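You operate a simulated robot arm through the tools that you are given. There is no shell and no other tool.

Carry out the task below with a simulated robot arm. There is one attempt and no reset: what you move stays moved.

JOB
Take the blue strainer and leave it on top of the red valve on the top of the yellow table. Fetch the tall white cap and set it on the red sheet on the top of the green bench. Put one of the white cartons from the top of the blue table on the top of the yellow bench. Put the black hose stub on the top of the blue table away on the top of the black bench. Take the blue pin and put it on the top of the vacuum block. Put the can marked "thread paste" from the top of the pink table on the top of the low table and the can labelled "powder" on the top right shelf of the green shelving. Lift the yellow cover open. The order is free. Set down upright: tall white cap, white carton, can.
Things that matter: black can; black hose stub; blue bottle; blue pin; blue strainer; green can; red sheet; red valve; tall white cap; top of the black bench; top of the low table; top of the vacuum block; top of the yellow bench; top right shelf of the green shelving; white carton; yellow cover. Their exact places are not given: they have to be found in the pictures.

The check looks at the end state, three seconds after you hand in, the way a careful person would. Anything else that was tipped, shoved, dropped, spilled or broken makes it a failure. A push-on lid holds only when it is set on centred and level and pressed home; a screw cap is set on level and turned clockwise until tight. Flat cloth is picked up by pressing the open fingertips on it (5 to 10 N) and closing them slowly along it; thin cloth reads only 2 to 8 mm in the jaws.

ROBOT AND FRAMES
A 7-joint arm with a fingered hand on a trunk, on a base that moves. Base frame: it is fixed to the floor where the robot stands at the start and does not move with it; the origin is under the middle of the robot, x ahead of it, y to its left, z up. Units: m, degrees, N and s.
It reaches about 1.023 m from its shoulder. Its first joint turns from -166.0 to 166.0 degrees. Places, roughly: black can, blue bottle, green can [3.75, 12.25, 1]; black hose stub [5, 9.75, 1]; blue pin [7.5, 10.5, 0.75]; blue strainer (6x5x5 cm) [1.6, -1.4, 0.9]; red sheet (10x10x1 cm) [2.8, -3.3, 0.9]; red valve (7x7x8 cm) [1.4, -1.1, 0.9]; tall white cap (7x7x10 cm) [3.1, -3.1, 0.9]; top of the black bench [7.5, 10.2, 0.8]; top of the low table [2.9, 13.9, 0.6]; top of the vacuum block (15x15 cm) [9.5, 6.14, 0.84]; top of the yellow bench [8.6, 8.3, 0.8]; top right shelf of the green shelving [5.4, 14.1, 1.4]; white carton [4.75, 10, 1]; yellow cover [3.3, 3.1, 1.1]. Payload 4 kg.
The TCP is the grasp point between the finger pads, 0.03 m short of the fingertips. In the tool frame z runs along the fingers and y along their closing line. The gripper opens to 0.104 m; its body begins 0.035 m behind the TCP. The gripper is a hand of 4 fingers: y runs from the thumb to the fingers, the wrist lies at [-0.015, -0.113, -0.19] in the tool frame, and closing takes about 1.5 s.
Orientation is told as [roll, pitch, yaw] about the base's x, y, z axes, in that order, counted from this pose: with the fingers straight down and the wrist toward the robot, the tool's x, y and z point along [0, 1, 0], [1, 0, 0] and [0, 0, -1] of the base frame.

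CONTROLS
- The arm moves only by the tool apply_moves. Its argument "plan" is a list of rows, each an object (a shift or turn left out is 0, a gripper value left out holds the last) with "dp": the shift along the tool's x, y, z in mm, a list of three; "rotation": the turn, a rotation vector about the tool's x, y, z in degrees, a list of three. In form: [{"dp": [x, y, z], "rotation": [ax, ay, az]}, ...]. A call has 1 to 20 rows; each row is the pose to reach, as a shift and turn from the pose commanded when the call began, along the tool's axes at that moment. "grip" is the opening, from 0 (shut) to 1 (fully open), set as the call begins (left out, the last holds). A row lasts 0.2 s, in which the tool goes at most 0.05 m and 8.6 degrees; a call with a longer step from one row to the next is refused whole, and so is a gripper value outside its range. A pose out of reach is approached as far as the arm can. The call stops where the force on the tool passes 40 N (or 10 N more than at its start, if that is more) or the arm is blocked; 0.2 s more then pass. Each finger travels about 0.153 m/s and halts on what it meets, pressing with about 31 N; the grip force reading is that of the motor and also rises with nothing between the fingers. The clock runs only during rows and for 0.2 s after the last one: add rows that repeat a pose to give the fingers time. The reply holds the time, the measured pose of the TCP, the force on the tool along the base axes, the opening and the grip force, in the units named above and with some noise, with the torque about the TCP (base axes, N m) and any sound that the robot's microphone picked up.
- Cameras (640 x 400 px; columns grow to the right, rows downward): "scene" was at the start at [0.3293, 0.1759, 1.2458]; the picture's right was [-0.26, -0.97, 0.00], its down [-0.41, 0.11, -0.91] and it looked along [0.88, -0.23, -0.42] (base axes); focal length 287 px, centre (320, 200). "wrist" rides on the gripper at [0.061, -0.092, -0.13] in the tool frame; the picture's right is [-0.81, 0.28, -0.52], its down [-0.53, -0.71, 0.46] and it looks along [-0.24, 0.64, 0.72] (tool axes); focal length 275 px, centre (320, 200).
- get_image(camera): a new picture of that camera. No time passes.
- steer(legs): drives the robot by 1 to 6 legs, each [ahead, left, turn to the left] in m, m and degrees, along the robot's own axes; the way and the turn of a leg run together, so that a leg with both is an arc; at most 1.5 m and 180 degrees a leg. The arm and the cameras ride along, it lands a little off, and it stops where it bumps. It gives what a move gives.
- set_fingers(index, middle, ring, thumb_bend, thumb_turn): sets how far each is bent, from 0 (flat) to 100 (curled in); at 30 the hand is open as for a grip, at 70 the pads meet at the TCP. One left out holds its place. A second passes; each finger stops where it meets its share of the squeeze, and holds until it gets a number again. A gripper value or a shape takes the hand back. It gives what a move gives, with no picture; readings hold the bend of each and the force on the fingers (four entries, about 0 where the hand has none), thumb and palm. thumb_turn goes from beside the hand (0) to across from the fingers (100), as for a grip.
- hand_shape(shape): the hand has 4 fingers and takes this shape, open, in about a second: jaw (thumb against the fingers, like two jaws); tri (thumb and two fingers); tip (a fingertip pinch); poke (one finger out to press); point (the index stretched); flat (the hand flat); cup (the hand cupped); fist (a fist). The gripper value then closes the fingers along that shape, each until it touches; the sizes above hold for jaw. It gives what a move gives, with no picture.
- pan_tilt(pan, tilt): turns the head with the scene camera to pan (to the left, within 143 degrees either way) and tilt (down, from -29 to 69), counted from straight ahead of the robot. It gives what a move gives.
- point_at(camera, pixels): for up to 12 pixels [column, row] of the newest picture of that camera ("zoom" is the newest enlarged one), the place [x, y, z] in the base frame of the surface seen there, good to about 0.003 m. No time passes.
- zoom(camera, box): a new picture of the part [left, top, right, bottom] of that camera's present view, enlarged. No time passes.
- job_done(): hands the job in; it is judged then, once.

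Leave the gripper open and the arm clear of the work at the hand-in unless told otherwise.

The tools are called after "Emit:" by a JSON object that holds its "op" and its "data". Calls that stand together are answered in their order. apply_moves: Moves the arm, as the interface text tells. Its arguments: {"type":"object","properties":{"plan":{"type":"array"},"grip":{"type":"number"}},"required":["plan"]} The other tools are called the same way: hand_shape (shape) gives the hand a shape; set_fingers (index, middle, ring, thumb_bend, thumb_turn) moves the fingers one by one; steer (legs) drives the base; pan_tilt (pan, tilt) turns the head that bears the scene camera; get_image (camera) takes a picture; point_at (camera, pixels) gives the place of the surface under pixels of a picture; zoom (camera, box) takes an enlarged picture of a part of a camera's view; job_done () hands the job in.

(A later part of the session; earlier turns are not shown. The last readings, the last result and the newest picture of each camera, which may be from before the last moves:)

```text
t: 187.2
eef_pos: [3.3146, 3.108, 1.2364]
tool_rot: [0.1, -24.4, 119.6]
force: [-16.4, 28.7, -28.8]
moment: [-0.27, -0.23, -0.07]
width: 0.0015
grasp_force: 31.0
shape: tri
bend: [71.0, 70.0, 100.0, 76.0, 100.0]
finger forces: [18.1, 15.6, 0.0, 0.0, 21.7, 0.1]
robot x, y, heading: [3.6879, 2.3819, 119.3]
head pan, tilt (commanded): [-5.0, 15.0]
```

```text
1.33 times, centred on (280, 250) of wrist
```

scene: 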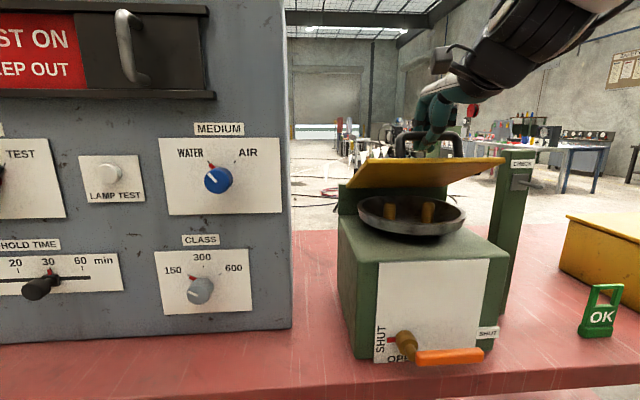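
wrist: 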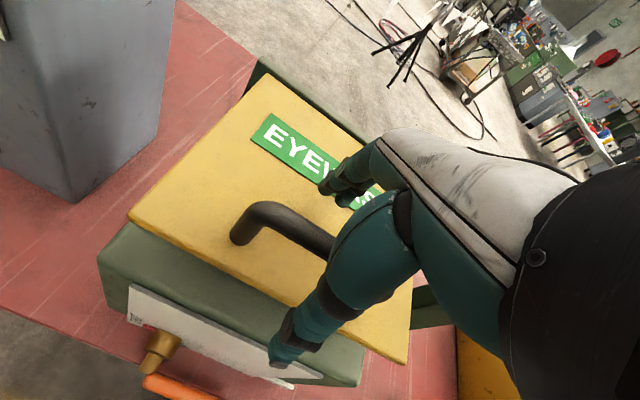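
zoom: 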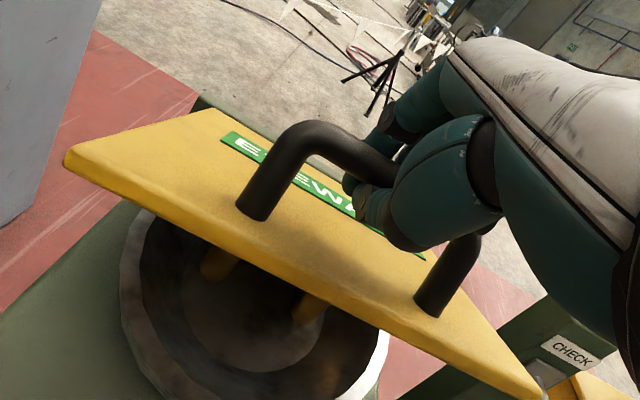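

The bar is pulling the hand along the fingers. I relax by moving 5 mm in that direction and read again.

Emit:
{"op": "apply_moves", "data": {"plan": [{"dp": [0, 1, 2.5]}, {"dp": [0, 2, 5]}, {"dp": [0, 2, 5]}]}}

```text
t: 188.0
eef_pos: [3.3139, 3.109, 1.2357]
tool_rot: [-0.1, -24.5, 119.6]
force: [-3.0, 7.2, -6.3]
moment: [-0.08, -0.04, 0.01]
width: 0.0016
grasp_force: 30.8
shape: tri
bend: [71.0, 70.0, 100.0, 76.0, 100.0]
finger forces: [9.0, 6.7, 0.0, 0.0, 22.6, 0.0]
robot x, y, heading: [3.686, 2.3818, 119.6]
head pan, tilt (commanded): [-5.0, 15.0]
```

I realise the cover's outer face turns away from me as it opens, so the hand must keep its fingers pointing down (the bar turns within the grip). I rotate the hand back to vertical about the bar.

Emit:
{"op": "apply_moves", "data": {"plan": [{"dp": [0, 1, 1], "rotation": [5, 0, 0]}, {"dp": [0, 1, 1], "rotation": [10, 0, 0]}, {"dp": [0, 1, 1], "rotation": [15, 0, 0]}, {"dp": [0, 1, 1], "rotation": [20, 0, 0]}, {"dp": [0, 1, 1], "rotation": [24.5, 0, 0]}, {"dp": [0, 1, 1], "rotation": [24.5, 0, 0]}]}}

Emit:
{"op": "zoom", "data": {"camera": "scene", "box": [380, 90, 500, 210]}}

```text
t: 189.4
eef_pos: [3.3139, 3.1096, 1.2356]
tool_rot: [0.0, 0.0, 119.6]
force: [-1.1, 1.7, -2.3]
moment: [0.03, 0.03, 0.01]
width: 0.0016
grasp_force: 31.0
shape: tri
bend: [71.0, 71.0, 100.0, 77.0, 100.0]
finger forces: [1.9, 3.7, 0.0, 0.1, 3.0, 0.0]
robot x, y, heading: [3.6881, 2.3865, 119.8]
head pan, tilt (commanded): [-5.0, 15.0]
```

```text
3.33 times, centred on (440, 150) of scene
```

zoom: 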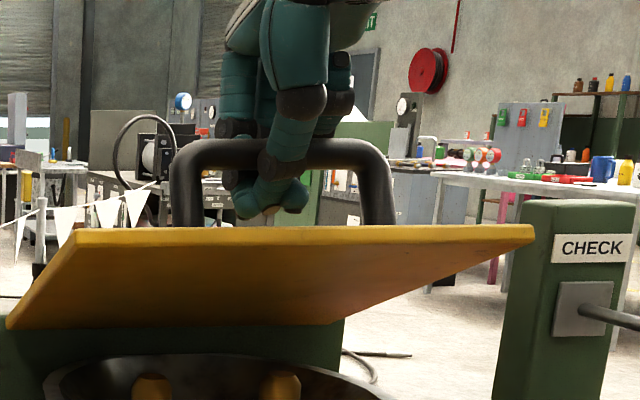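

Forces are low now. I continue the arc with the fingers kept vertical, to a cover angle of about 50°.

Emit:
{"op": "apply_moves", "data": {"plan": [{"dp": [0, 8, -9.5]}, {"dp": [0, 16.8, -19.1]}, {"dp": [0, 26, -27]}, {"dp": [0, 34.8, -35]}, {"dp": [0, 46, -43]}, {"dp": [0, 57.6, -50.4]}, {"dp": [0, 68, -56]}, {"dp": [0, 79.1, -61.1]}, {"dp": [0, 79.1, -61.1]}]}}

Emit:
{"op": "zoom", "data": {"camera": "scene", "box": [360, 60, 520, 220]}}

```text
t: 191.4
eef_pos: [3.2734, 3.1799, 1.2958]
tool_rot: [-0.1, 0.1, 119.7]
force: [0.0, 6.2, -19.6]
moment: [-0.22, -0.09, -0.01]
width: 0.0015
grasp_force: 30.9
shape: tri
bend: [71.0, 70.0, 100.0, 77.0, 100.0]
finger forces: [6.3, 10.3, 0.0, 0.0, 0.8, 0.0]
robot x, y, heading: [3.6842, 2.3837, 119.7]
head pan, tilt (commanded): [-5.0, 15.0]
```

```text
2.50 times, centred on (440, 140) of scene
```

zoom: 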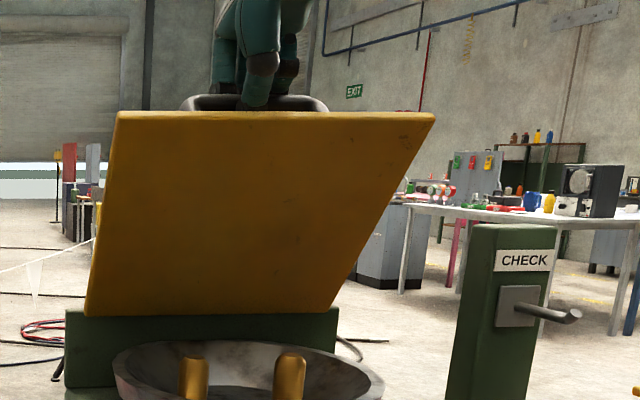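

The cover is past 50°. I measure its plane to refine the arc.

Emit:
{"op": "point_at", "data": {"camera": "zoom", "pixels": [[130, 118], [270, 118], [420, 118], [120, 200], [105, 280], [250, 200], [230, 290], [330, 290], [200, 150]]}}

```text
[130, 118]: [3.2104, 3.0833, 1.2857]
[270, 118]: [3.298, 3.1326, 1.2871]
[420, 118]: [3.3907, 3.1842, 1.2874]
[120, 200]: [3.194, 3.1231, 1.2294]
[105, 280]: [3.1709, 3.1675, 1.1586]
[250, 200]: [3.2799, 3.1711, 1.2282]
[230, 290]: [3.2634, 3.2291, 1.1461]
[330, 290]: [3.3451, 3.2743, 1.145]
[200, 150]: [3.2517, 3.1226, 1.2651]
```

Cover is at 54°, hinge confirmed near n=1.27. I continue along the refined arc to about 80°.

Emit:
{"op": "apply_moves", "data": {"plan": [{"dp": [0, 4, 3]}, {"dp": [0, 13, -1]}, {"dp": [0, 25.7, -4.3]}, {"dp": [0, 39, -6.5]}, {"dp": [0, 52.5, -8.1]}, {"dp": [0, 66, -8.6]}, {"dp": [0, 66, -8.6]}]}}

Emit:
{"op": "zoom", "data": {"camera": "scene", "box": [360, 60, 520, 220]}}

Emit:
{"op": "get_image", "data": {"camera": "wrist"}}

```text
t: 193.0
eef_pos: [3.2436, 3.2364, 1.3054]
tool_rot: [0.0, -0.2, 119.6]
force: [-0.9, 0.1, 15.1]
moment: [0.35, -0.44, -0.02]
width: 0.0013
grasp_force: 31.3
shape: tri
bend: [71.0, 70.0, 100.0, 77.0, 100.0]
finger forces: [1.7, 3.9, 19.3, 0.0, 2.4, 0.1]
robot x, y, heading: [3.6863, 2.3883, 119.5]
head pan, tilt (commanded): [-5.0, 15.0]
```

```text
2.50 times, centred on (440, 140) of scene
```

zoom: 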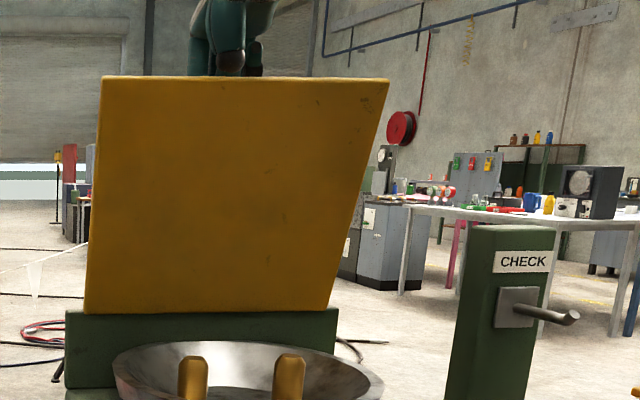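

```text
taken
```

wrist: 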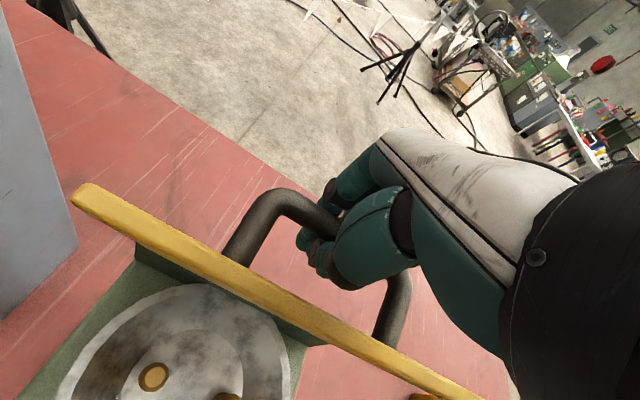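

The cover is near vertical; the curled ring finger presses slightly on the bar (15 N up). I measure the angle again.

Emit:
{"op": "point_at", "data": {"camera": "zoom", "pixels": [[110, 82], [240, 82], [370, 84], [120, 180], [105, 290], [240, 180], [230, 290], [320, 290]]}}

```text
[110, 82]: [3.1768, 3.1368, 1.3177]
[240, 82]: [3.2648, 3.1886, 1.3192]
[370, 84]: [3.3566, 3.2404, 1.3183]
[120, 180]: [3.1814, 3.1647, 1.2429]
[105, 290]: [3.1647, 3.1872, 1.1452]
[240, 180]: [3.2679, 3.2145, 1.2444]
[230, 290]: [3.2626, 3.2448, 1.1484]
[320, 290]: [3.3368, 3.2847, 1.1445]
```

Cover is at 73°. I continue gently, raising 2 mm to relieve the ring finger, toward 95–100°.

Emit:
{"op": "apply_moves", "data": {"plan": [{"dp": [0, 6, -3]}, {"dp": [0, 18, -3]}, {"dp": [0, 28, -2]}, {"dp": [0, 38, -1]}, {"dp": [0, 48, 1]}, {"dp": [0, 58, 3]}, {"dp": [0, 58, 3]}]}}

Emit:
{"op": "zoom", "data": {"camera": "scene", "box": [360, 40, 520, 220]}}

Emit:
{"op": "get_image", "data": {"camera": "wrist"}}

```text
t: 194.6
eef_pos: [3.2136, 3.288, 1.3008]
tool_rot: [0.0, 0.2, 119.6]
force: [1.3, -0.7, -3.9]
moment: [-0.03, -0.13, 0.03]
width: 0.0011
grasp_force: 31.1
shape: tri
bend: [71.0, 70.0, 99.0, 77.0, 100.0]
finger forces: [2.5, 7.6, 6.2, 0.0, 3.4, 0.0]
robot x, y, heading: [3.6894, 2.3897, 119.6]
head pan, tilt (commanded): [-5.0, 15.0]
```

```text
2.22 times, centred on (440, 130) of scene
```

zoom: 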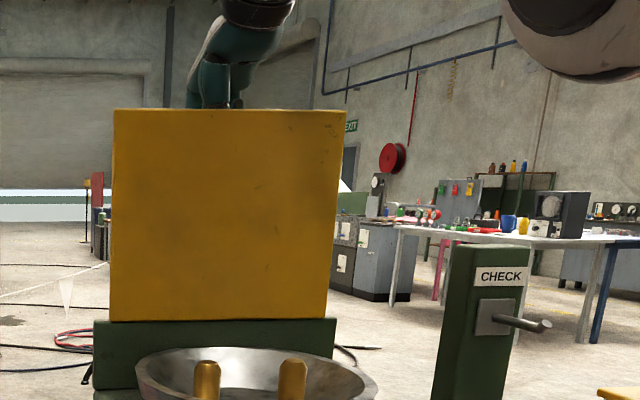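

```text
taken
```

wrist: 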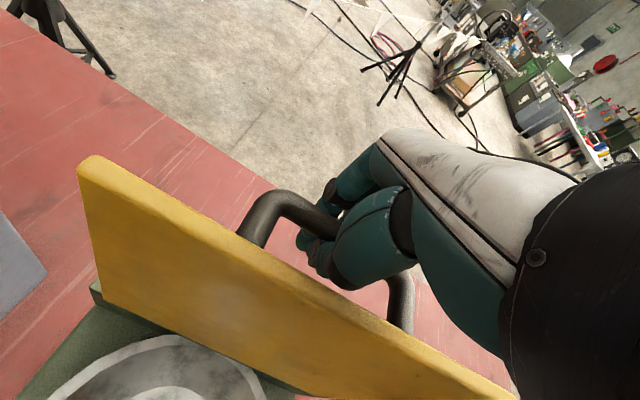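

Emit:
{"op": "point_at", "data": {"camera": "zoom", "pixels": [[120, 116], [230, 116], [340, 118], [120, 200], [120, 310], [230, 200], [230, 310], [320, 310]]}}

```text
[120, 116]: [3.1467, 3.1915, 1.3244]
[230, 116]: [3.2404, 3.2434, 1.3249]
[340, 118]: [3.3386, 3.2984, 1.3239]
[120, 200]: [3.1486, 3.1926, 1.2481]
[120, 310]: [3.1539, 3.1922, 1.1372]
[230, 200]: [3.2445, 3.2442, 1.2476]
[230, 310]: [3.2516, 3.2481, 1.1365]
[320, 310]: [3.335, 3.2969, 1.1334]
```

The plate is now vertical (90°). I push on about 12° further, watching for a stop.

Emit:
{"op": "apply_moves", "data": {"plan": [{"dp": [0, 7, 1]}, {"dp": [0, 14, 3]}, {"dp": [0, 20, 6]}, {"dp": [0, 27, 9]}, {"dp": [0, 33, 12]}, {"dp": [0, 38, 15]}, {"dp": [0, 38, 15]}]}}

Emit:
{"op": "zoom", "data": {"camera": "scene", "box": [360, 40, 520, 220]}}

Emit:
{"op": "point_at", "data": {"camera": "zoom", "pixels": [[130, 125], [230, 125], [330, 125], [120, 200], [120, 310], [230, 200], [230, 310], [320, 310]]}}

```text
t: 196.2
eef_pos: [3.1957, 3.3182, 1.2892]
tool_rot: [0.1, 0.0, 119.6]
force: [15.0, -23.1, 5.7]
moment: [-0.01, 0.0, 0.03]
width: 0.0038
grasp_force: 30.9
shape: tri
bend: [71.0, 70.0, 100.0, 78.0, 100.0]
finger forces: [0.0, 0.1, 0.0, 0.1, 21.1, 0.0]
robot x, y, heading: [3.6858, 2.3905, 119.7]
head pan, tilt (commanded): [-5.0, 15.0]
```

```text
2.22 times, centred on (440, 130) of scene
```

zoom: 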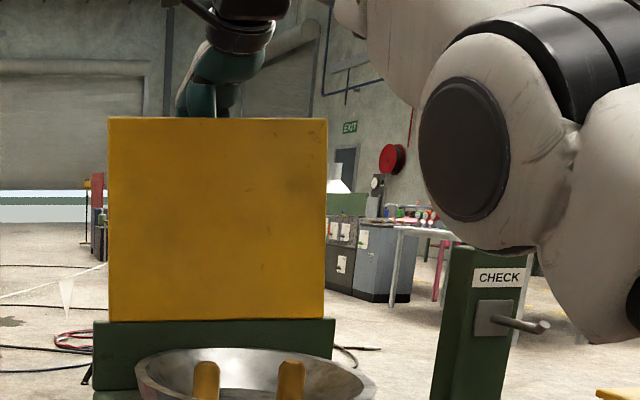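

```text
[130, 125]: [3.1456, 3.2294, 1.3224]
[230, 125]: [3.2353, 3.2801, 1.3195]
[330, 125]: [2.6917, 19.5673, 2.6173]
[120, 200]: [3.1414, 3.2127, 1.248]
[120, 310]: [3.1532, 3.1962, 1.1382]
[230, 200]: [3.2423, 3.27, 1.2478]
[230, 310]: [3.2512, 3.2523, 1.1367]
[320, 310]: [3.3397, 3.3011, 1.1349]
```

The cover is at about 100° and against its stop (28 N). I open only index and middle first, then relax the thumb so it isn't hooked.

Emit:
{"op": "set_fingers", "data": {"index": 25, "middle": 25}}

Emit:
{"op": "get_image", "data": {"camera": "wrist"}}

```text
t: 197.2
eef_pos: [3.1946, 3.3189, 1.2886]
tool_rot: [0.0, -0.1, 119.6]
force: [18.7, -30.2, 0.9]
moment: [0.05, 0.03, 0.0]
width: 0.0504
grasp_force: 15.7
shape: fingers
bend: [25.0, 25.0, 100.0, 79.0, 100.0]
finger forces: [0.1, 0.1, 0.0, 0.0, 31.4, 0.1]
robot x, y, heading: [3.6907, 2.3829, 119.7]
head pan, tilt (commanded): [-5.0, 15.0]
```

```text
taken
```

wrist: 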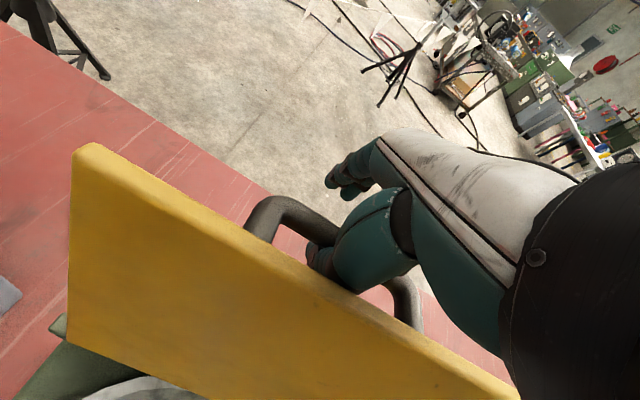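

Emit:
{"op": "set_fingers", "data": {"thumb_bend": 64}}

Emit:
{"op": "get_image", "data": {"camera": "wrist"}}

```text
t: 198.2
eef_pos: [3.1943, 3.3212, 1.2871]
tool_rot: [0.0, 0.0, 119.6]
force: [0.2, 0.6, -0.5]
moment: [0.0, -0.03, 0.02]
width: 0.0661
grasp_force: 0.1
shape: fingers
bend: [25.0, 25.0, 100.0, 64.0, 100.0]
finger forces: [0.0, 0.1, 0.1, 0.0, 0.1, 0.1]
robot x, y, heading: [3.6871, 2.3869, 119.1]
head pan, tilt (commanded): [-5.0, 15.0]
```

```text
taken
```

wrist: 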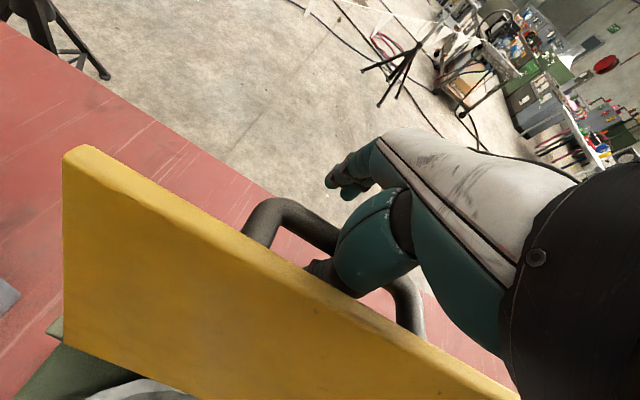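

No contact forces, the cover stays. I lift the hand slowly, 25 mm first.

Emit:
{"op": "apply_moves", "data": {"plan": [{"dp": [0, 1, -6]}, {"dp": [0, 2, -12]}, {"dp": [0, 2, -18]}, {"dp": [0, 2, -25]}]}}

Emit:
{"op": "get_image", "data": {"camera": "wrist"}}

```text
t: 199.2
eef_pos: [3.2002, 3.3141, 1.3]
tool_rot: [0.0, 0.0, 119.6]
force: [0.1, 0.7, 1.0]
moment: [-0.02, -0.03, 0.0]
width: 0.0665
grasp_force: 0.3
shape: fingers
bend: [25.0, 25.0, 100.0, 64.0, 100.0]
finger forces: [0.0, 0.0, 0.0, 0.1, 0.3, 0.0]
out of reach, approached as far as the arm can: row 1, 2, 3, 4
robot x, y, heading: [3.6898, 2.3866, 119.5]
head pan, tilt (commanded): [-5.0, 15.0]
```

```text
taken
```

wrist: 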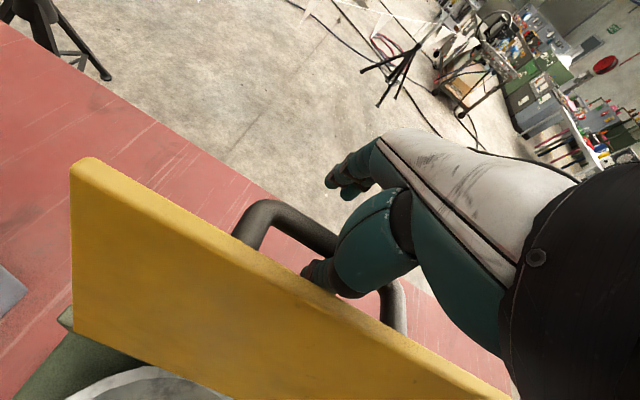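

The arm is at its reach limit with this orientation. I centre the thumb in the handle gap, then raise while tilting the hand (fingers forward), which brings the wrist closer to the shoulder.

Emit:
{"op": "set_fingers", "data": {"thumb_bend": 58}}

Emit:
{"op": "apply_moves", "data": {"plan": [{"dp": [0, -1, -6], "rotation": [-4, 0, 0]}, {"dp": [0, -2, -13], "rotation": [-8, 0, 0]}, {"dp": [0, -3, -21], "rotation": [-12, 0, 0]}, {"dp": [0, -3, -21], "rotation": [-12, 0, 0]}]}}

Emit:
{"op": "get_image", "data": {"camera": "wrist"}}

Emit:
{"op": "get_image", "data": {"camera": "scene"}}

```text
t: 200.2
eef_pos: [3.201, 3.3136, 1.3]
tool_rot: [0.0, 0.1, 119.6]
force: [-0.1, 0.4, 0.9]
moment: [-0.01, 0.0, 0.02]
width: 0.0751
grasp_force: 0.1
shape: fingers
bend: [25.0, 25.0, 100.0, 57.0, 100.0]
finger forces: [0.1, 0.0, 0.0, 0.0, 0.2, 0.0]
robot x, y, heading: [3.6873, 2.3897, 119.6]
head pan, tilt (commanded): [-5.0, 15.0]
```

```text
t: 201.2
eef_pos: [3.2021, 3.3116, 1.3225]
tool_rot: [-0.1, -12.1, 119.6]
force: [0.7, 0.3, -0.4]
moment: [0.0, 0.01, 0.03]
width: 0.0751
grasp_force: 0.0
shape: fingers
bend: [25.0, 25.0, 100.0, 57.0, 100.0]
finger forces: [0.1, 0.1, 0.0, 0.0, 0.0, 0.0]
robot x, y, heading: [3.6861, 2.388, 119.6]
head pan, tilt (commanded): [-5.0, 15.0]
```

```text
taken
```

wrist: 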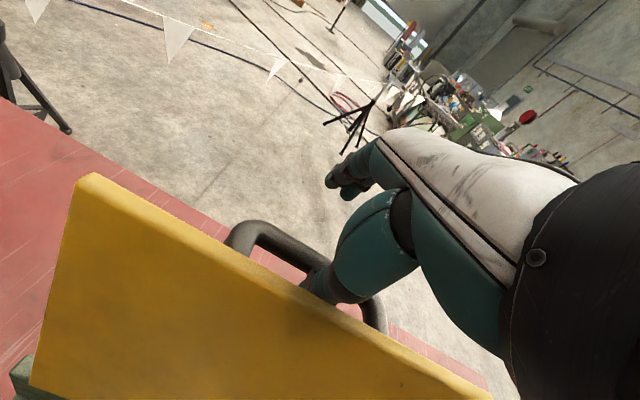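

```text
taken
```

scene: 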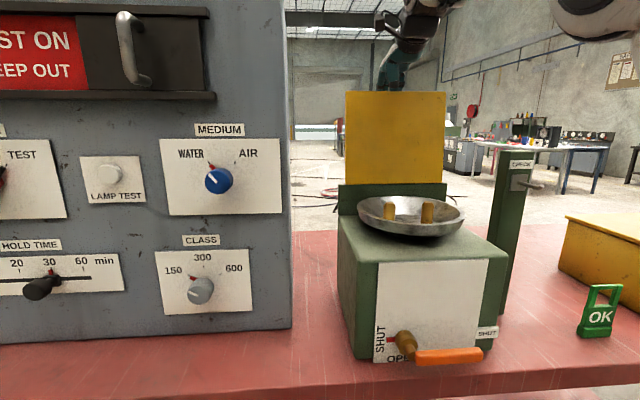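

Rising freely. I continue up 60 mm with more tilt.

Emit:
{"op": "apply_moves", "data": {"plan": [{"dp": [0, 2.1, -9.8], "rotation": [-3, 0, 0]}, {"dp": [0, 4.2, -19.6], "rotation": [-6, 0, 0]}, {"dp": [0, 6.2, -29.3], "rotation": [-9, 0, 0]}, {"dp": [0, 8.3, -39.1], "rotation": [-12, 0, 0]}, {"dp": [0, 10.4, -48.9], "rotation": [-15, 0, 0]}, {"dp": [0, 12.5, -58.7], "rotation": [-18, 0, 0]}, {"dp": [0, 12.5, -58.7], "rotation": [-18, 0, 0]}]}}

Emit:
{"op": "get_image", "data": {"camera": "wrist"}}

Emit:
{"op": "get_image", "data": {"camera": "scene"}}

```text
t: 202.8
eef_pos: [3.2027, 3.3116, 1.3817]
tool_rot: [0.0, -30.0, 119.6]
force: [-0.5, -0.5, 0.1]
moment: [0.01, 0.02, -0.01]
width: 0.0753
grasp_force: 0.0
shape: fingers
bend: [25.0, 25.0, 100.0, 57.0, 100.0]
finger forces: [0.0, 0.0, 0.1, 0.1, 0.1, 0.0]
robot x, y, heading: [3.6896, 2.3866, 119.5]
head pan, tilt (commanded): [-5.0, 15.0]
```

```text
taken
```

wrist: 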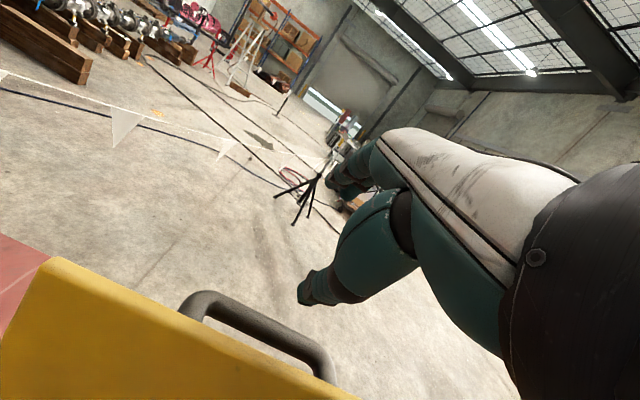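

```text
taken
```

scene: 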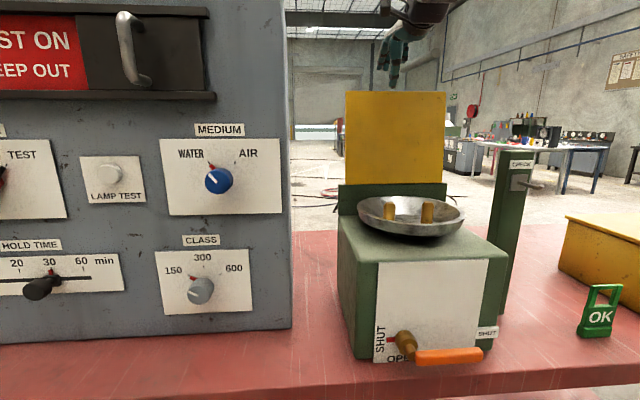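

The hand is clear of the handle and the cover stays open. I raise 70 mm more, then back the base away so the hand passes over the plate.

Emit:
{"op": "apply_moves", "data": {"plan": [{"dp": [0, 10, -17.3]}, {"dp": [0, 20, -34.6]}, {"dp": [0, 30, -52]}, {"dp": [0, 35, -60.6]}, {"dp": [0, 35, -60.6]}]}}

Emit:
{"op": "get_image", "data": {"camera": "wrist"}}

```text
t: 204.0
eef_pos: [3.2018, 3.3112, 1.4515]
tool_rot: [0.0, -30.0, 119.5]
force: [-0.2, -0.3, 0.0]
moment: [-0.02, -0.01, -0.02]
width: 0.0755
grasp_force: 0.0
shape: fingers
bend: [25.0, 25.0, 100.0, 57.0, 100.0]
finger forces: [0.0, 0.0, 0.0, 0.1, 0.1, 0.0]
robot x, y, heading: [3.6897, 2.3894, 119.6]
head pan, tilt (commanded): [-5.0, 15.0]
```

```text
taken
```

wrist: 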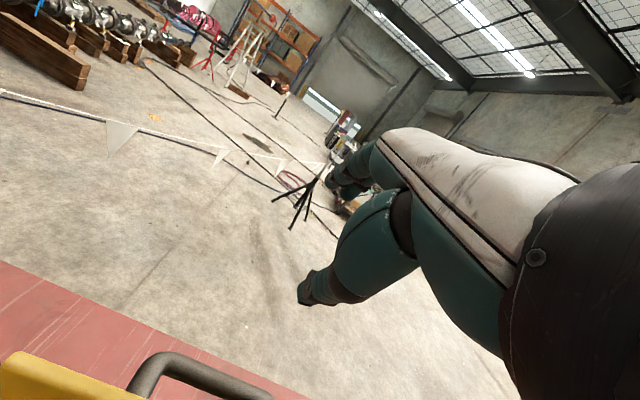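

Emit:
{"op": "steer", "data": {"legs": [[-0.32, 0, 0]]}}

Emit:
{"op": "get_image", "data": {"camera": "scene"}}

```text
t: 206.2
eef_pos: [3.3616, 3.0308, 1.4516]
tool_rot: [0.0, -30.0, 119.6]
force: [0.2, 0.6, -0.1]
moment: [0.01, 0.01, 0.02]
width: 0.0753
grasp_force: 0.0
shape: fingers
bend: [25.0, 25.0, 100.0, 57.0, 100.0]
finger forces: [0.0, 0.0, 0.0, 0.0, 0.0, 0.0]
robot x, y, heading: [3.8472, 2.1097, 119.4]
head pan, tilt (commanded): [-5.0, 15.0]
```

```text
taken
```

scene: 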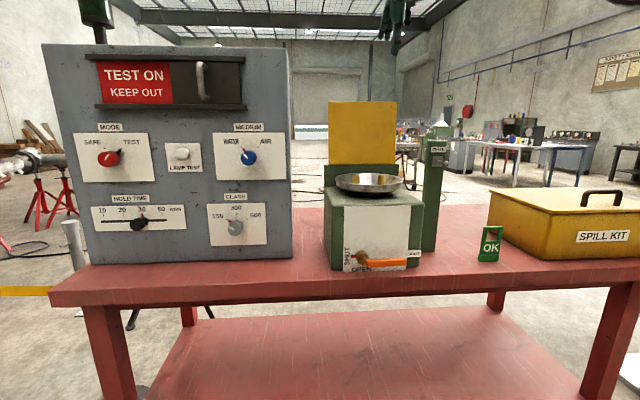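

The cover stays open by itself. I check its angle and look at the arm's shape.

Emit:
{"op": "zoom", "data": {"camera": "scene", "box": [310, 90, 420, 200]}}

Emit:
{"op": "point_at", "data": {"camera": "zoom", "pixels": [[300, 80], [300, 250], [300, 400], [150, 150], [450, 150]]}}

Emit:
{"op": "pan_tilt", "data": {"pan": -30, "tilt": -15}}

Emit:
{"op": "get_image", "data": {"camera": "scene"}}

```text
3.64 times, centred on (365, 145) of scene
```

zoom: 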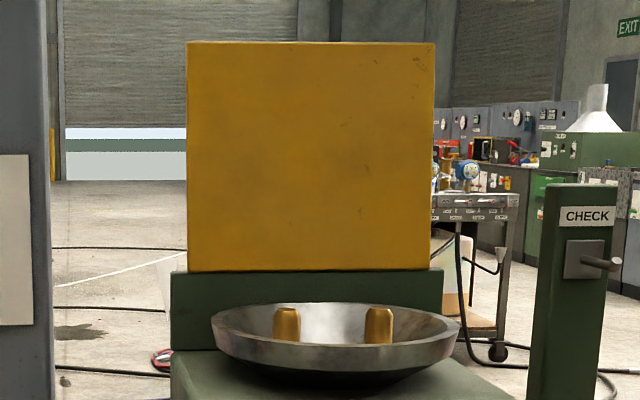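

```text
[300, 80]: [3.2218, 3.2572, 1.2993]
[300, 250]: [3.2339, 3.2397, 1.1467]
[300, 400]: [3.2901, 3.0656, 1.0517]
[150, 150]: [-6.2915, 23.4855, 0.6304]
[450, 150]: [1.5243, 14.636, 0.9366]
```

```text
t: 207.1
eef_pos: [3.3614, 3.0317, 1.4507]
tool_rot: [-0.1, -30.0, 119.5]
force: [0.4, 0.7, 0.7]
moment: [0.01, 0.01, -0.02]
width: 0.0754
grasp_force: 0.0
shape: fingers
bend: [25.0, 25.0, 100.0, 57.0, 100.0]
finger forces: [0.0, 0.1, 0.0, 0.0, 0.1, 0.0]
robot x, y, heading: [3.8477, 2.1061, 119.4]
head pan, tilt (commanded): [-30.0, -15.0]
```

```text
taken
```

scene: 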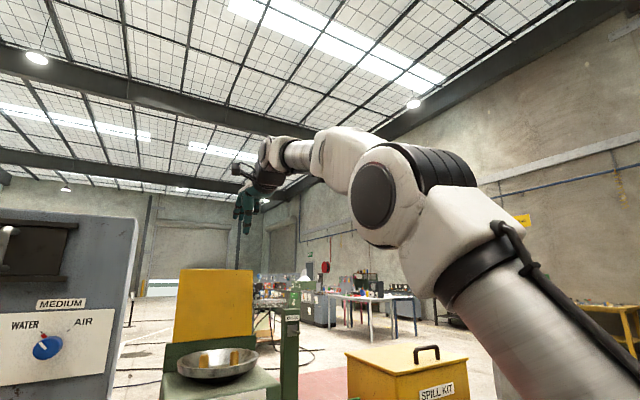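

The cover stands at about 98°, elbow is up. I reset the hand to jaw shape and bring it to the compact carry pose.

Emit:
{"op": "hand_shape", "data": {"shape": "jaw"}}

Emit:
{"op": "apply_moves", "data": {"plan": [{"dp": [13, -41, 11], "rotation": [3, 0, 0]}, {"dp": [26, -82, 22], "rotation": [6, 0, 0]}, {"dp": [39, -123, 33], "rotation": [9, 0, 0]}, {"dp": [52, -164, 44], "rotation": [12, 0, 0]}, {"dp": [65, -205, 55], "rotation": [15, 0, 0]}, {"dp": [78, -246, 66], "rotation": [18, 0, 0]}, {"dp": [91, -287, 77], "rotation": [21, 0, 0]}, {"dp": [104, -328, 88], "rotation": [24, 0, 0]}, {"dp": [117, -369, 99], "rotation": [27, 0, 0]}, {"dp": [130, -410, 110], "rotation": [30, 0, 0]}, {"dp": [130, -410, 110], "rotation": [30, 0, 0]}], "grip": 1}}

Emit:
{"op": "pan_tilt", "data": {"pan": -90, "tilt": 10}}

Emit:
{"op": "get_image", "data": {"camera": "scene"}}

```text
t: 208.0
eef_pos: [3.3607, 3.0324, 1.4508]
tool_rot: [0.0, -29.9, 119.5]
force: [-0.2, -0.2, 0.0]
moment: [0.0, 0.01, 0.01]
width: 0.1037
grasp_force: 0.0
shape: jaw
bend: [30.0, 30.0, 30.0, 30.0, 98.0]
finger forces: [0.0, 0.0, 0.0, 0.0, 0.1, 0.0]
robot x, y, heading: [3.8459, 2.1073, 119.4]
head pan, tilt (commanded): [-30.0, -15.0]
```

```text
t: 210.4
eef_pos: [3.3963, 2.7047, 1.1501]
tool_rot: [0.0, 0.0, 119.6]
force: [-0.1, 0.5, -0.3]
moment: [0.0, 0.02, 0.02]
width: 0.1037
grasp_force: 0.0
shape: jaw
bend: [30.0, 30.0, 30.0, 30.0, 98.0]
finger forces: [0.0, 0.0, 0.1, 0.0, 0.1, 0.2]
robot x, y, heading: [3.85, 2.1051, 119.3]
head pan, tilt (commanded): [-30.0, -15.0]
```

```text
t: 211.7
eef_pos: [3.3955, 2.7043, 1.1518]
tool_rot: [0.0, -0.1, 119.5]
force: [-0.2, 0.2, -0.2]
moment: [0.02, 0.01, 0.01]
width: 0.1036
grasp_force: 0.1
shape: jaw
bend: [30.0, 30.0, 30.0, 30.0, 98.0]
finger forces: [0.0, 0.0, 0.0, 0.1, 0.0, 0.1]
robot x, y, heading: [3.845, 2.1056, 119.5]
head pan, tilt (commanded): [-90.0, 10.0]
```

```text
taken
```

scene: 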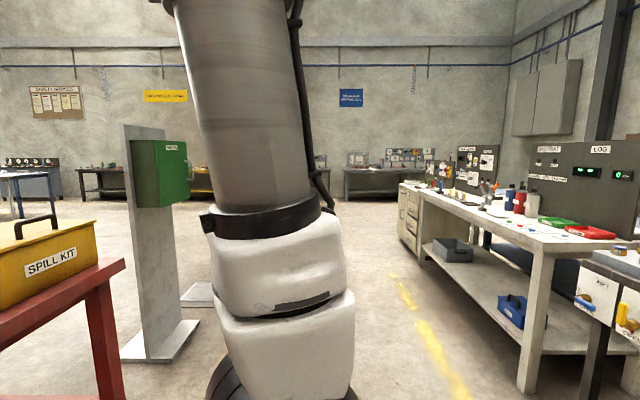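

Next I go toward the far area (x 4–9, y 6–14). I read the floor positions of the obstacles on the way (stand with green box, spill-kit table end).

Emit:
{"op": "point_at", "data": {"camera": "scene", "pixels": [[160, 345], [125, 340], [195, 325], [200, 295], [110, 390], [400, 280], [450, 380], [410, 215], [60, 195], [360, 195], [525, 385], [150, 200]]}}

Emit:
{"op": "pan_tilt", "data": {"pan": -50, "tilt": 5}}

Emit:
{"op": "get_image", "data": {"camera": "scene"}}

```text
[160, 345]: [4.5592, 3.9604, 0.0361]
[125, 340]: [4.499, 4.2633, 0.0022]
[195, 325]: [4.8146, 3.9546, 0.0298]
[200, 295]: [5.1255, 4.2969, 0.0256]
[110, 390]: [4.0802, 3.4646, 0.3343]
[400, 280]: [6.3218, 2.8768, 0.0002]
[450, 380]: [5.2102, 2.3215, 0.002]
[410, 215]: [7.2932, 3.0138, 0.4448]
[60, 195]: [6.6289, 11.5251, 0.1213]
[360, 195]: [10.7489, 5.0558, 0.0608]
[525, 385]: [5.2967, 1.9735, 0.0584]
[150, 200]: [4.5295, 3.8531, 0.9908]
```

```text
t: 212.8
eef_pos: [3.3966, 2.7055, 1.1521]
tool_rot: [0.0, 0.0, 119.4]
force: [0.1, 0.3, 0.2]
moment: [0.02, 0.0, 0.01]
width: 0.1039
grasp_force: 0.1
shape: jaw
bend: [30.0, 30.0, 30.0, 30.0, 98.0]
finger forces: [0.0, 0.0, 0.0, 0.0, 0.0, 0.0]
robot x, y, heading: [3.8461, 2.105, 119.3]
head pan, tilt (commanded): [-50.0, 5.0]
```

```text
taken
```

scene: 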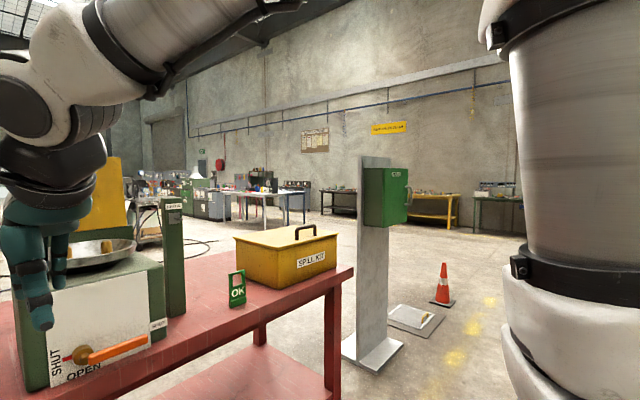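

Emit:
{"op": "point_at", "data": {"camera": "scene", "pixels": [[443, 303], [430, 340], [390, 320], [470, 290], [435, 222], [340, 210], [265, 190], [500, 230], [480, 250], [300, 220], [340, 380], [250, 235]]}}

Emit:
{"op": "zoom", "data": {"camera": "scene", "box": [210, 150, 530, 260]}}

```text
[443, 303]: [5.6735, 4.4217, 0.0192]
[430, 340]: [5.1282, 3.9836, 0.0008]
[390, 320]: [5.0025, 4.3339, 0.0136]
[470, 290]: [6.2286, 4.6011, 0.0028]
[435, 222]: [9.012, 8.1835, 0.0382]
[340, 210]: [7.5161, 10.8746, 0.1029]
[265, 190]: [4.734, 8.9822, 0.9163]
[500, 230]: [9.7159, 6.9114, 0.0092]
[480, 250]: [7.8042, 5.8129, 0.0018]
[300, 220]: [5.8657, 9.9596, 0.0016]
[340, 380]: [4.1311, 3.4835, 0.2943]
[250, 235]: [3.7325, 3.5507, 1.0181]
```

```text
2.00 times, centred on (370, 205) of scene
```

zoom: 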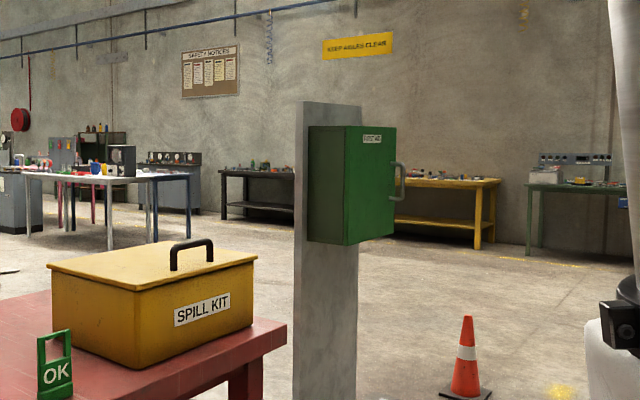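

Free route: strafe right 3 m along the corridor (past the cone), then head across the hall. I do it stepwise.

Emit:
{"op": "steer", "data": {"legs": [[0, -1.5, 0], [0, -1.5, 0], [0, -1.2, 0]]}}

Emit:
{"op": "pan_tilt", "data": {"pan": 0, "tilt": 10}}

Emit:
{"op": "get_image", "data": {"camera": "scene"}}

```text
t: 232.8
eef_pos: [7.0096, 4.7822, 1.1512]
tool_rot: [0.0, 0.0, 120.3]
force: [-0.1, 0.5, 0.0]
moment: [0.01, -0.01, -0.02]
width: 0.1038
grasp_force: 0.0
shape: jaw
bend: [30.0, 30.0, 30.0, 30.0, 98.0]
finger forces: [0.0, 0.0, 0.0, 0.0, 0.0, 0.0]
robot x, y, heading: [7.4658, 4.1907, 120.4]
head pan, tilt (commanded): [-50.0, 5.0]
```

```text
t: 234.0
eef_pos: [7.0102, 4.7824, 1.1509]
tool_rot: [0.1, -0.1, 120.3]
force: [0.3, 0.1, -0.4]
moment: [0.0, 0.02, -0.01]
width: 0.1041
grasp_force: 0.0
shape: jaw
bend: [30.0, 30.0, 30.0, 30.0, 98.0]
finger forces: [0.0, 0.0, 0.1, 0.0, 0.1, 0.1]
robot x, y, heading: [7.4673, 4.191, 120.2]
head pan, tilt (commanded): [0.0, 10.0]
```

```text
taken
```

scene: 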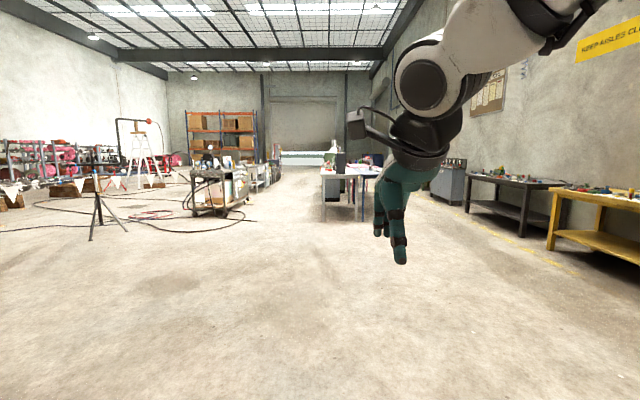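

Open hall ahead. The blue table appears at (350,185), black bench at (500,190), yellow bench at (600,210). I zoom and read positions.

Emit:
{"op": "zoom", "data": {"camera": "scene", "box": [260, 130, 420, 240]}}

Emit:
{"op": "point_at", "data": {"camera": "scene", "pixels": [[330, 172], [345, 172], [365, 170], [325, 205], [355, 217], [300, 185], [470, 175], [520, 185], [520, 232], [465, 208], [600, 205], [550, 245]]}}

```text
3.64 times, centred on (340, 185) of scene
```

zoom: 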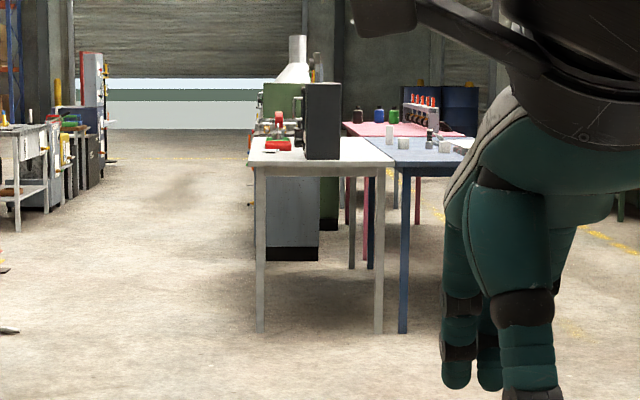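

```text
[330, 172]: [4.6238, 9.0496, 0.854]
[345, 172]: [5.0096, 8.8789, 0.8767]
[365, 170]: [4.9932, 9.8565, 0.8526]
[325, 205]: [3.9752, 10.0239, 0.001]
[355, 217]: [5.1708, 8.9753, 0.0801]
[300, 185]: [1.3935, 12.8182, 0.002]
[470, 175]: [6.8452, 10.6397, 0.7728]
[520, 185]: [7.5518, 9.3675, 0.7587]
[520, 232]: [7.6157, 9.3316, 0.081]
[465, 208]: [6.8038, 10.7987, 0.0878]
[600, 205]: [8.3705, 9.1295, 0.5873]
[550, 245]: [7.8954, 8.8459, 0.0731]
```

I drive ahead about 3.4 m toward the blue table.

Emit:
{"op": "steer", "data": {"legs": [[1.5, 0, 0], [1.5, -0.4, 0], [0.6, 0, 0]]}}

Emit:
{"op": "pan_tilt", "data": {"pan": 0, "tilt": 15}}

Emit:
{"op": "get_image", "data": {"camera": "scene"}}

```text
refused: leg 2 is longer than a leg can be; nothing moved
```

```text
t: 234.7
eef_pos: [7.01, 4.7829, 1.1516]
tool_rot: [0.0, 0.0, 120.3]
force: [-0.8, 0.3, 0.3]
moment: [0.04, -0.02, -0.01]
width: 0.1038
grasp_force: 0.0
shape: jaw
bend: [30.0, 30.0, 30.0, 30.0, 98.0]
finger forces: [0.0, 0.1, 0.0, 0.1, 0.1, 0.0]
robot x, y, heading: [7.467, 4.1934, 120.3]
head pan, tilt (commanded): [0.0, 15.0]
```

```text
taken
```

scene: 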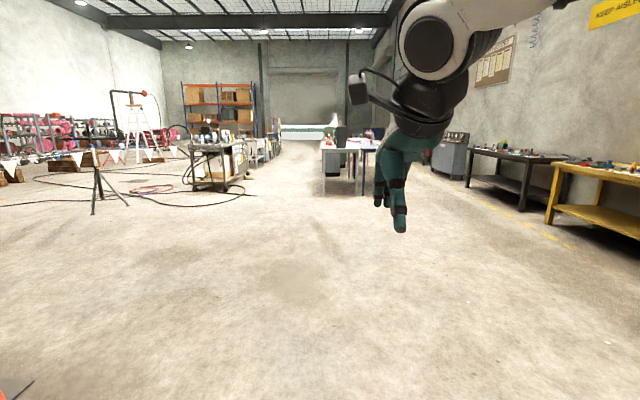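

The second leg was too long; I resend with shorter legs.

Emit:
{"op": "steer", "data": {"legs": [[1.4, -0.3, 0], [1.4, -0.2, 0], [0.6, 0, 0]]}}

Emit:
{"op": "pan_tilt", "data": {"pan": 0, "tilt": 15}}

Emit:
{"op": "get_image", "data": {"camera": "scene"}}

```text
t: 251.4
eef_pos: [5.7115, 7.9672, 1.1514]
tool_rot: [0.0, -0.1, 121.2]
force: [0.7, 0.0, -0.7]
moment: [0.0, -0.01, -0.02]
width: 0.1036
grasp_force: 0.0
shape: jaw
bend: [30.0, 30.0, 30.0, 30.0, 98.0]
finger forces: [0.0, 0.0, 0.1, 0.1, 0.0, 0.0]
robot x, y, heading: [6.1782, 7.3809, 121.1]
head pan, tilt (commanded): [0.0, 15.0]
```

```text
t: 252.0
eef_pos: [5.7116, 7.9661, 1.1518]
tool_rot: [0.0, 0.0, 121.2]
force: [0.4, 0.8, 0.9]
moment: [0.02, 0.01, -0.01]
width: 0.1041
grasp_force: 0.1
shape: jaw
bend: [30.0, 30.0, 30.0, 30.0, 98.0]
finger forces: [0.0, 0.1, 0.1, 0.0, 0.0, 0.0]
robot x, y, heading: [6.1764, 7.3807, 121.4]
head pan, tilt (commanded): [0.0, 15.0]
```

```text
taken
```

scene: 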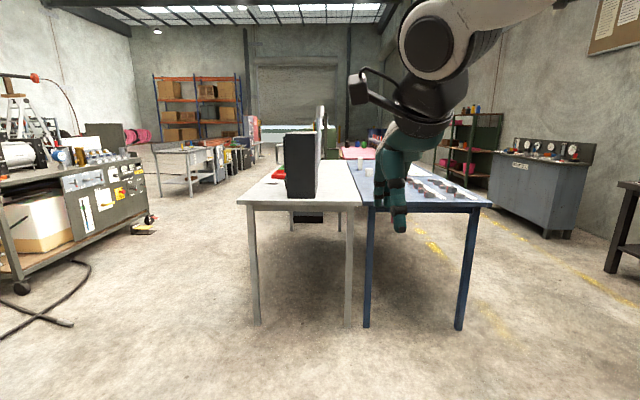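

The blue table is ahead. I zoom on its items.

Emit:
{"op": "zoom", "data": {"camera": "scene", "box": [340, 140, 510, 230]}}

Emit:
{"op": "point_at", "data": {"camera": "scene", "pixels": [[368, 208], [485, 208], [355, 168], [368, 325], [460, 325], [450, 186], [420, 186], [445, 180], [440, 165], [470, 195], [475, 150], [360, 165]]}}

```text
3.76 times, centred on (425, 185) of scene
```

zoom: 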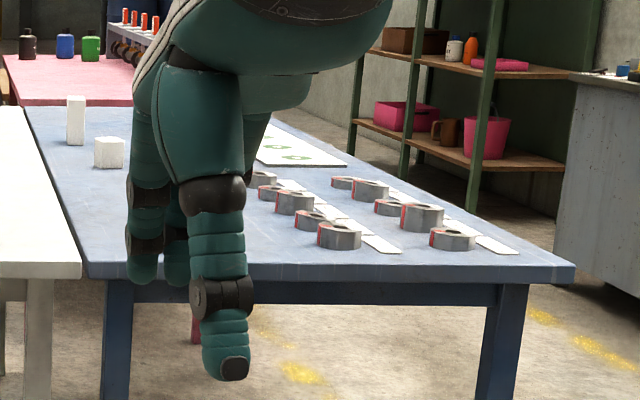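

```text
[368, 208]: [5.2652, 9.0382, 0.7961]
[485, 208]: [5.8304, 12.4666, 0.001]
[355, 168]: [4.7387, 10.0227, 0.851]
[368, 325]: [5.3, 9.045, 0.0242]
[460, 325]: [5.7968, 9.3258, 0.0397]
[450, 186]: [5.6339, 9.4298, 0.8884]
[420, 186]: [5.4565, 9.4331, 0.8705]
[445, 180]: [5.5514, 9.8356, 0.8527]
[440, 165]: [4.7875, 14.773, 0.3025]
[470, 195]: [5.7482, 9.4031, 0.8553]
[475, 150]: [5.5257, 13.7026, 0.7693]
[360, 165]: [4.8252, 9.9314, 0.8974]
```

The cartons and hose stub lie near the table's far-left; best reached from the table's right side. I read the right-hand aisle limits.

Emit:
{"op": "point_at", "data": {"camera": "scene", "pixels": [[545, 236], [490, 203], [575, 230], [610, 272], [480, 175], [440, 170], [500, 260], [520, 290], [430, 240], [492, 180], [460, 190], [600, 190]]}}

```text
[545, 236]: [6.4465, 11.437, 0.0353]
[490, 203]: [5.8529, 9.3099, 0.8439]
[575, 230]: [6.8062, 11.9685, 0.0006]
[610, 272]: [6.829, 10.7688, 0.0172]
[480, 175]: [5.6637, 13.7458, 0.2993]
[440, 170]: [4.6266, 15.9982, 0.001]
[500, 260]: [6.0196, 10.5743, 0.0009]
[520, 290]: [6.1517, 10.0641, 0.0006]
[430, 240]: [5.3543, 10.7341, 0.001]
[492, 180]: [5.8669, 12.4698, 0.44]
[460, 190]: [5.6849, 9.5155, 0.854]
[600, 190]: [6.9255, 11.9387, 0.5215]
```

The aisle between the blue table and the black bench/cabinet is about 1.5 m wide. I strafe right, drive up the aisle and turn left to face the blue table.

Emit:
{"op": "steer", "data": {"legs": [[0, -1.32, -1.5], [1.35, 0, 0], [1.3, 0, 0], [0, 0, 45], [0, 0, 44]]}}

Emit:
{"op": "pan_tilt", "data": {"pan": 0, "tilt": 25}}

Emit:
{"op": "get_image", "data": {"camera": "scene"}}

```text
t: 275.2
eef_pos: [5.3723, 9.8916, 1.1511]
tool_rot: [0.1, 0.0, -150.3]
force: [0.2, 0.1, 0.2]
moment: [-0.04, 0.0, 0.04]
width: 0.1035
grasp_force: 0.2
shape: jaw
bend: [30.0, 30.0, 30.0, 30.0, 98.0]
finger forces: [0.1, 0.0, 0.0, 0.1, 0.0, 0.0]
robot x, y, heading: [5.968, 10.3457, -150.6]
head pan, tilt (commanded): [0.0, 15.0]
```

```text
t: 275.9
eef_pos: [5.3715, 9.8914, 1.1523]
tool_rot: [0.1, 0.0, -150.3]
force: [0.3, 0.9, -0.5]
moment: [0.01, 0.01, -0.02]
width: 0.104
grasp_force: 0.0
shape: jaw
bend: [30.0, 30.0, 30.0, 30.0, 98.0]
finger forces: [0.0, 0.0, 0.0, 0.1, 0.0, 0.1]
robot x, y, heading: [5.9727, 10.3445, -150.4]
head pan, tilt (commanded): [0.0, 25.0]
```

```text
taken
```

scene: 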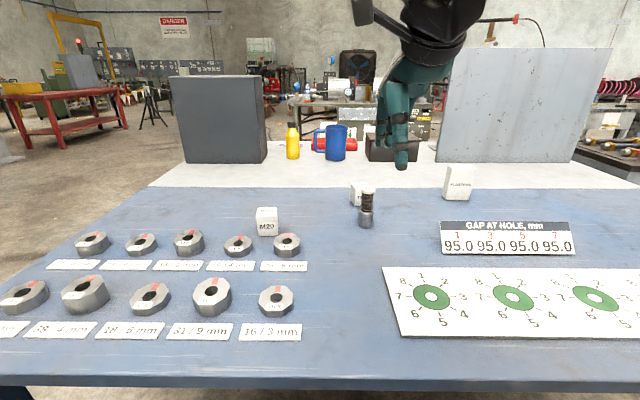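

I see cartons at (459,183) and (357,195), a small cylinder at (366,205), and a white cube at (267,220). I zoom in.

Emit:
{"op": "zoom", "data": {"camera": "scene", "box": [240, 160, 400, 260]}}

Emit:
{"op": "zoom", "data": {"camera": "scene", "box": [340, 150, 500, 250]}}

Emit:
{"op": "point_at", "data": {"camera": "scene", "pixels": [[459, 183], [459, 168], [357, 195], [366, 215], [366, 195], [267, 225], [267, 210], [400, 225], [320, 383], [100, 380], [450, 200], [345, 205]]}}

```text
4.00 times, centred on (320, 210) of scene
```

zoom: 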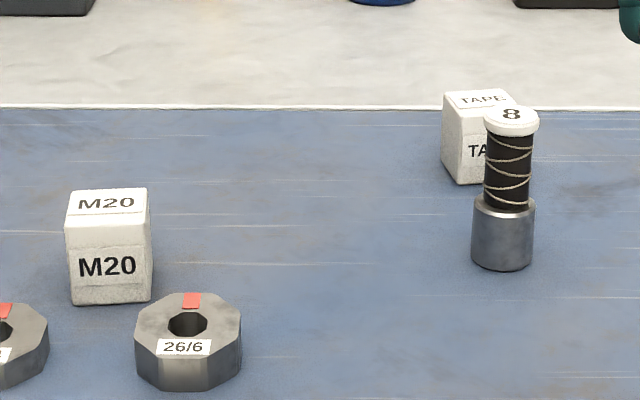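

```text
4.00 times, centred on (420, 200) of scene
```

zoom: 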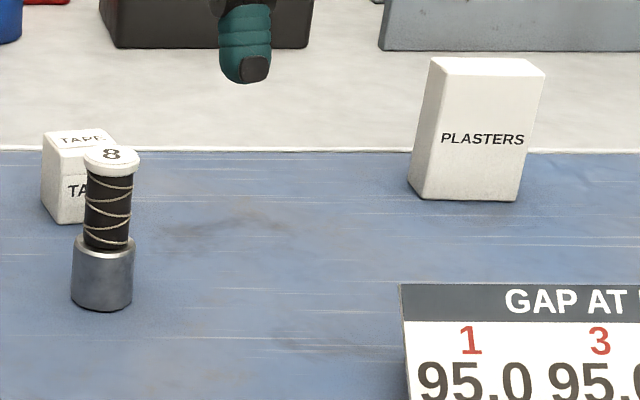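

```text
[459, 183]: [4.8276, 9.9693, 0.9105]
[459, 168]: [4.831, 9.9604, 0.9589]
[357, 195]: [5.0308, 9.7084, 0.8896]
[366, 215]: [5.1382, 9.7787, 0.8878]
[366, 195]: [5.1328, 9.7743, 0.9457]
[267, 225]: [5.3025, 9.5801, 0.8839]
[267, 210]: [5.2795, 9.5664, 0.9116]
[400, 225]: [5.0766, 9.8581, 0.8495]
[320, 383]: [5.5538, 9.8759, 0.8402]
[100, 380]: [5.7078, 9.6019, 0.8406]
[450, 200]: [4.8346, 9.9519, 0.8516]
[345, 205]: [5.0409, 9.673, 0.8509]
```

I see the hose stub (metal ferrule, black spiral, white top "8") at about (5.13,9.775), and three white cartons: PLASTERS (4.83,9.97), TAPE, M20. I move the base 0.13 m closer and take the stub first.

Emit:
{"op": "steer", "data": {"legs": [[0.13, 0, 0]]}}

Emit:
{"op": "get_image", "data": {"camera": "wrist"}}

Emit:
{"op": "zoom", "data": {"camera": "scene", "box": [300, 150, 460, 250]}}

```text
t: 277.2
eef_pos: [5.2591, 9.8265, 1.152]
tool_rot: [0.1, -0.1, -150.2]
force: [-0.2, 0.5, 0.3]
moment: [0.0, -0.02, 0.0]
width: 0.1042
grasp_force: 0.2
shape: jaw
bend: [30.0, 30.0, 30.0, 30.0, 98.0]
finger forces: [0.0, 0.0, 0.0, 0.0, 0.0, 0.0]
robot x, y, heading: [5.852, 10.2792, -150.0]
head pan, tilt (commanded): [0.0, 25.0]
```

```text
taken
```

wrist: 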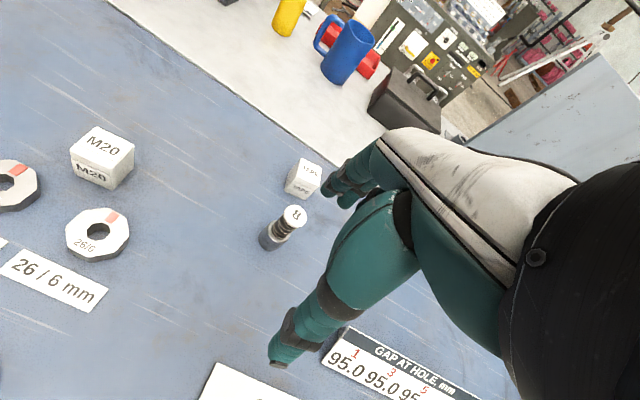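

```text
4.00 times, centred on (380, 200) of scene
```

zoom: 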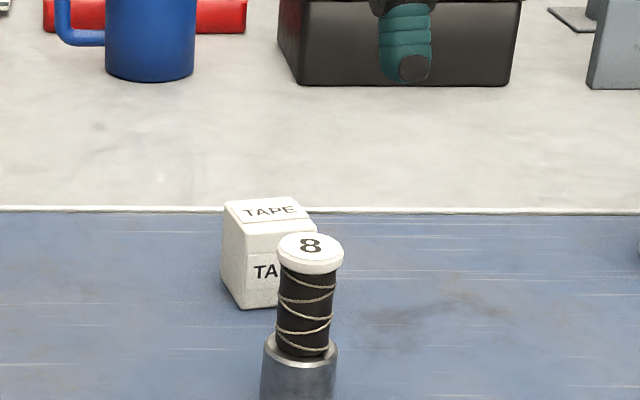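

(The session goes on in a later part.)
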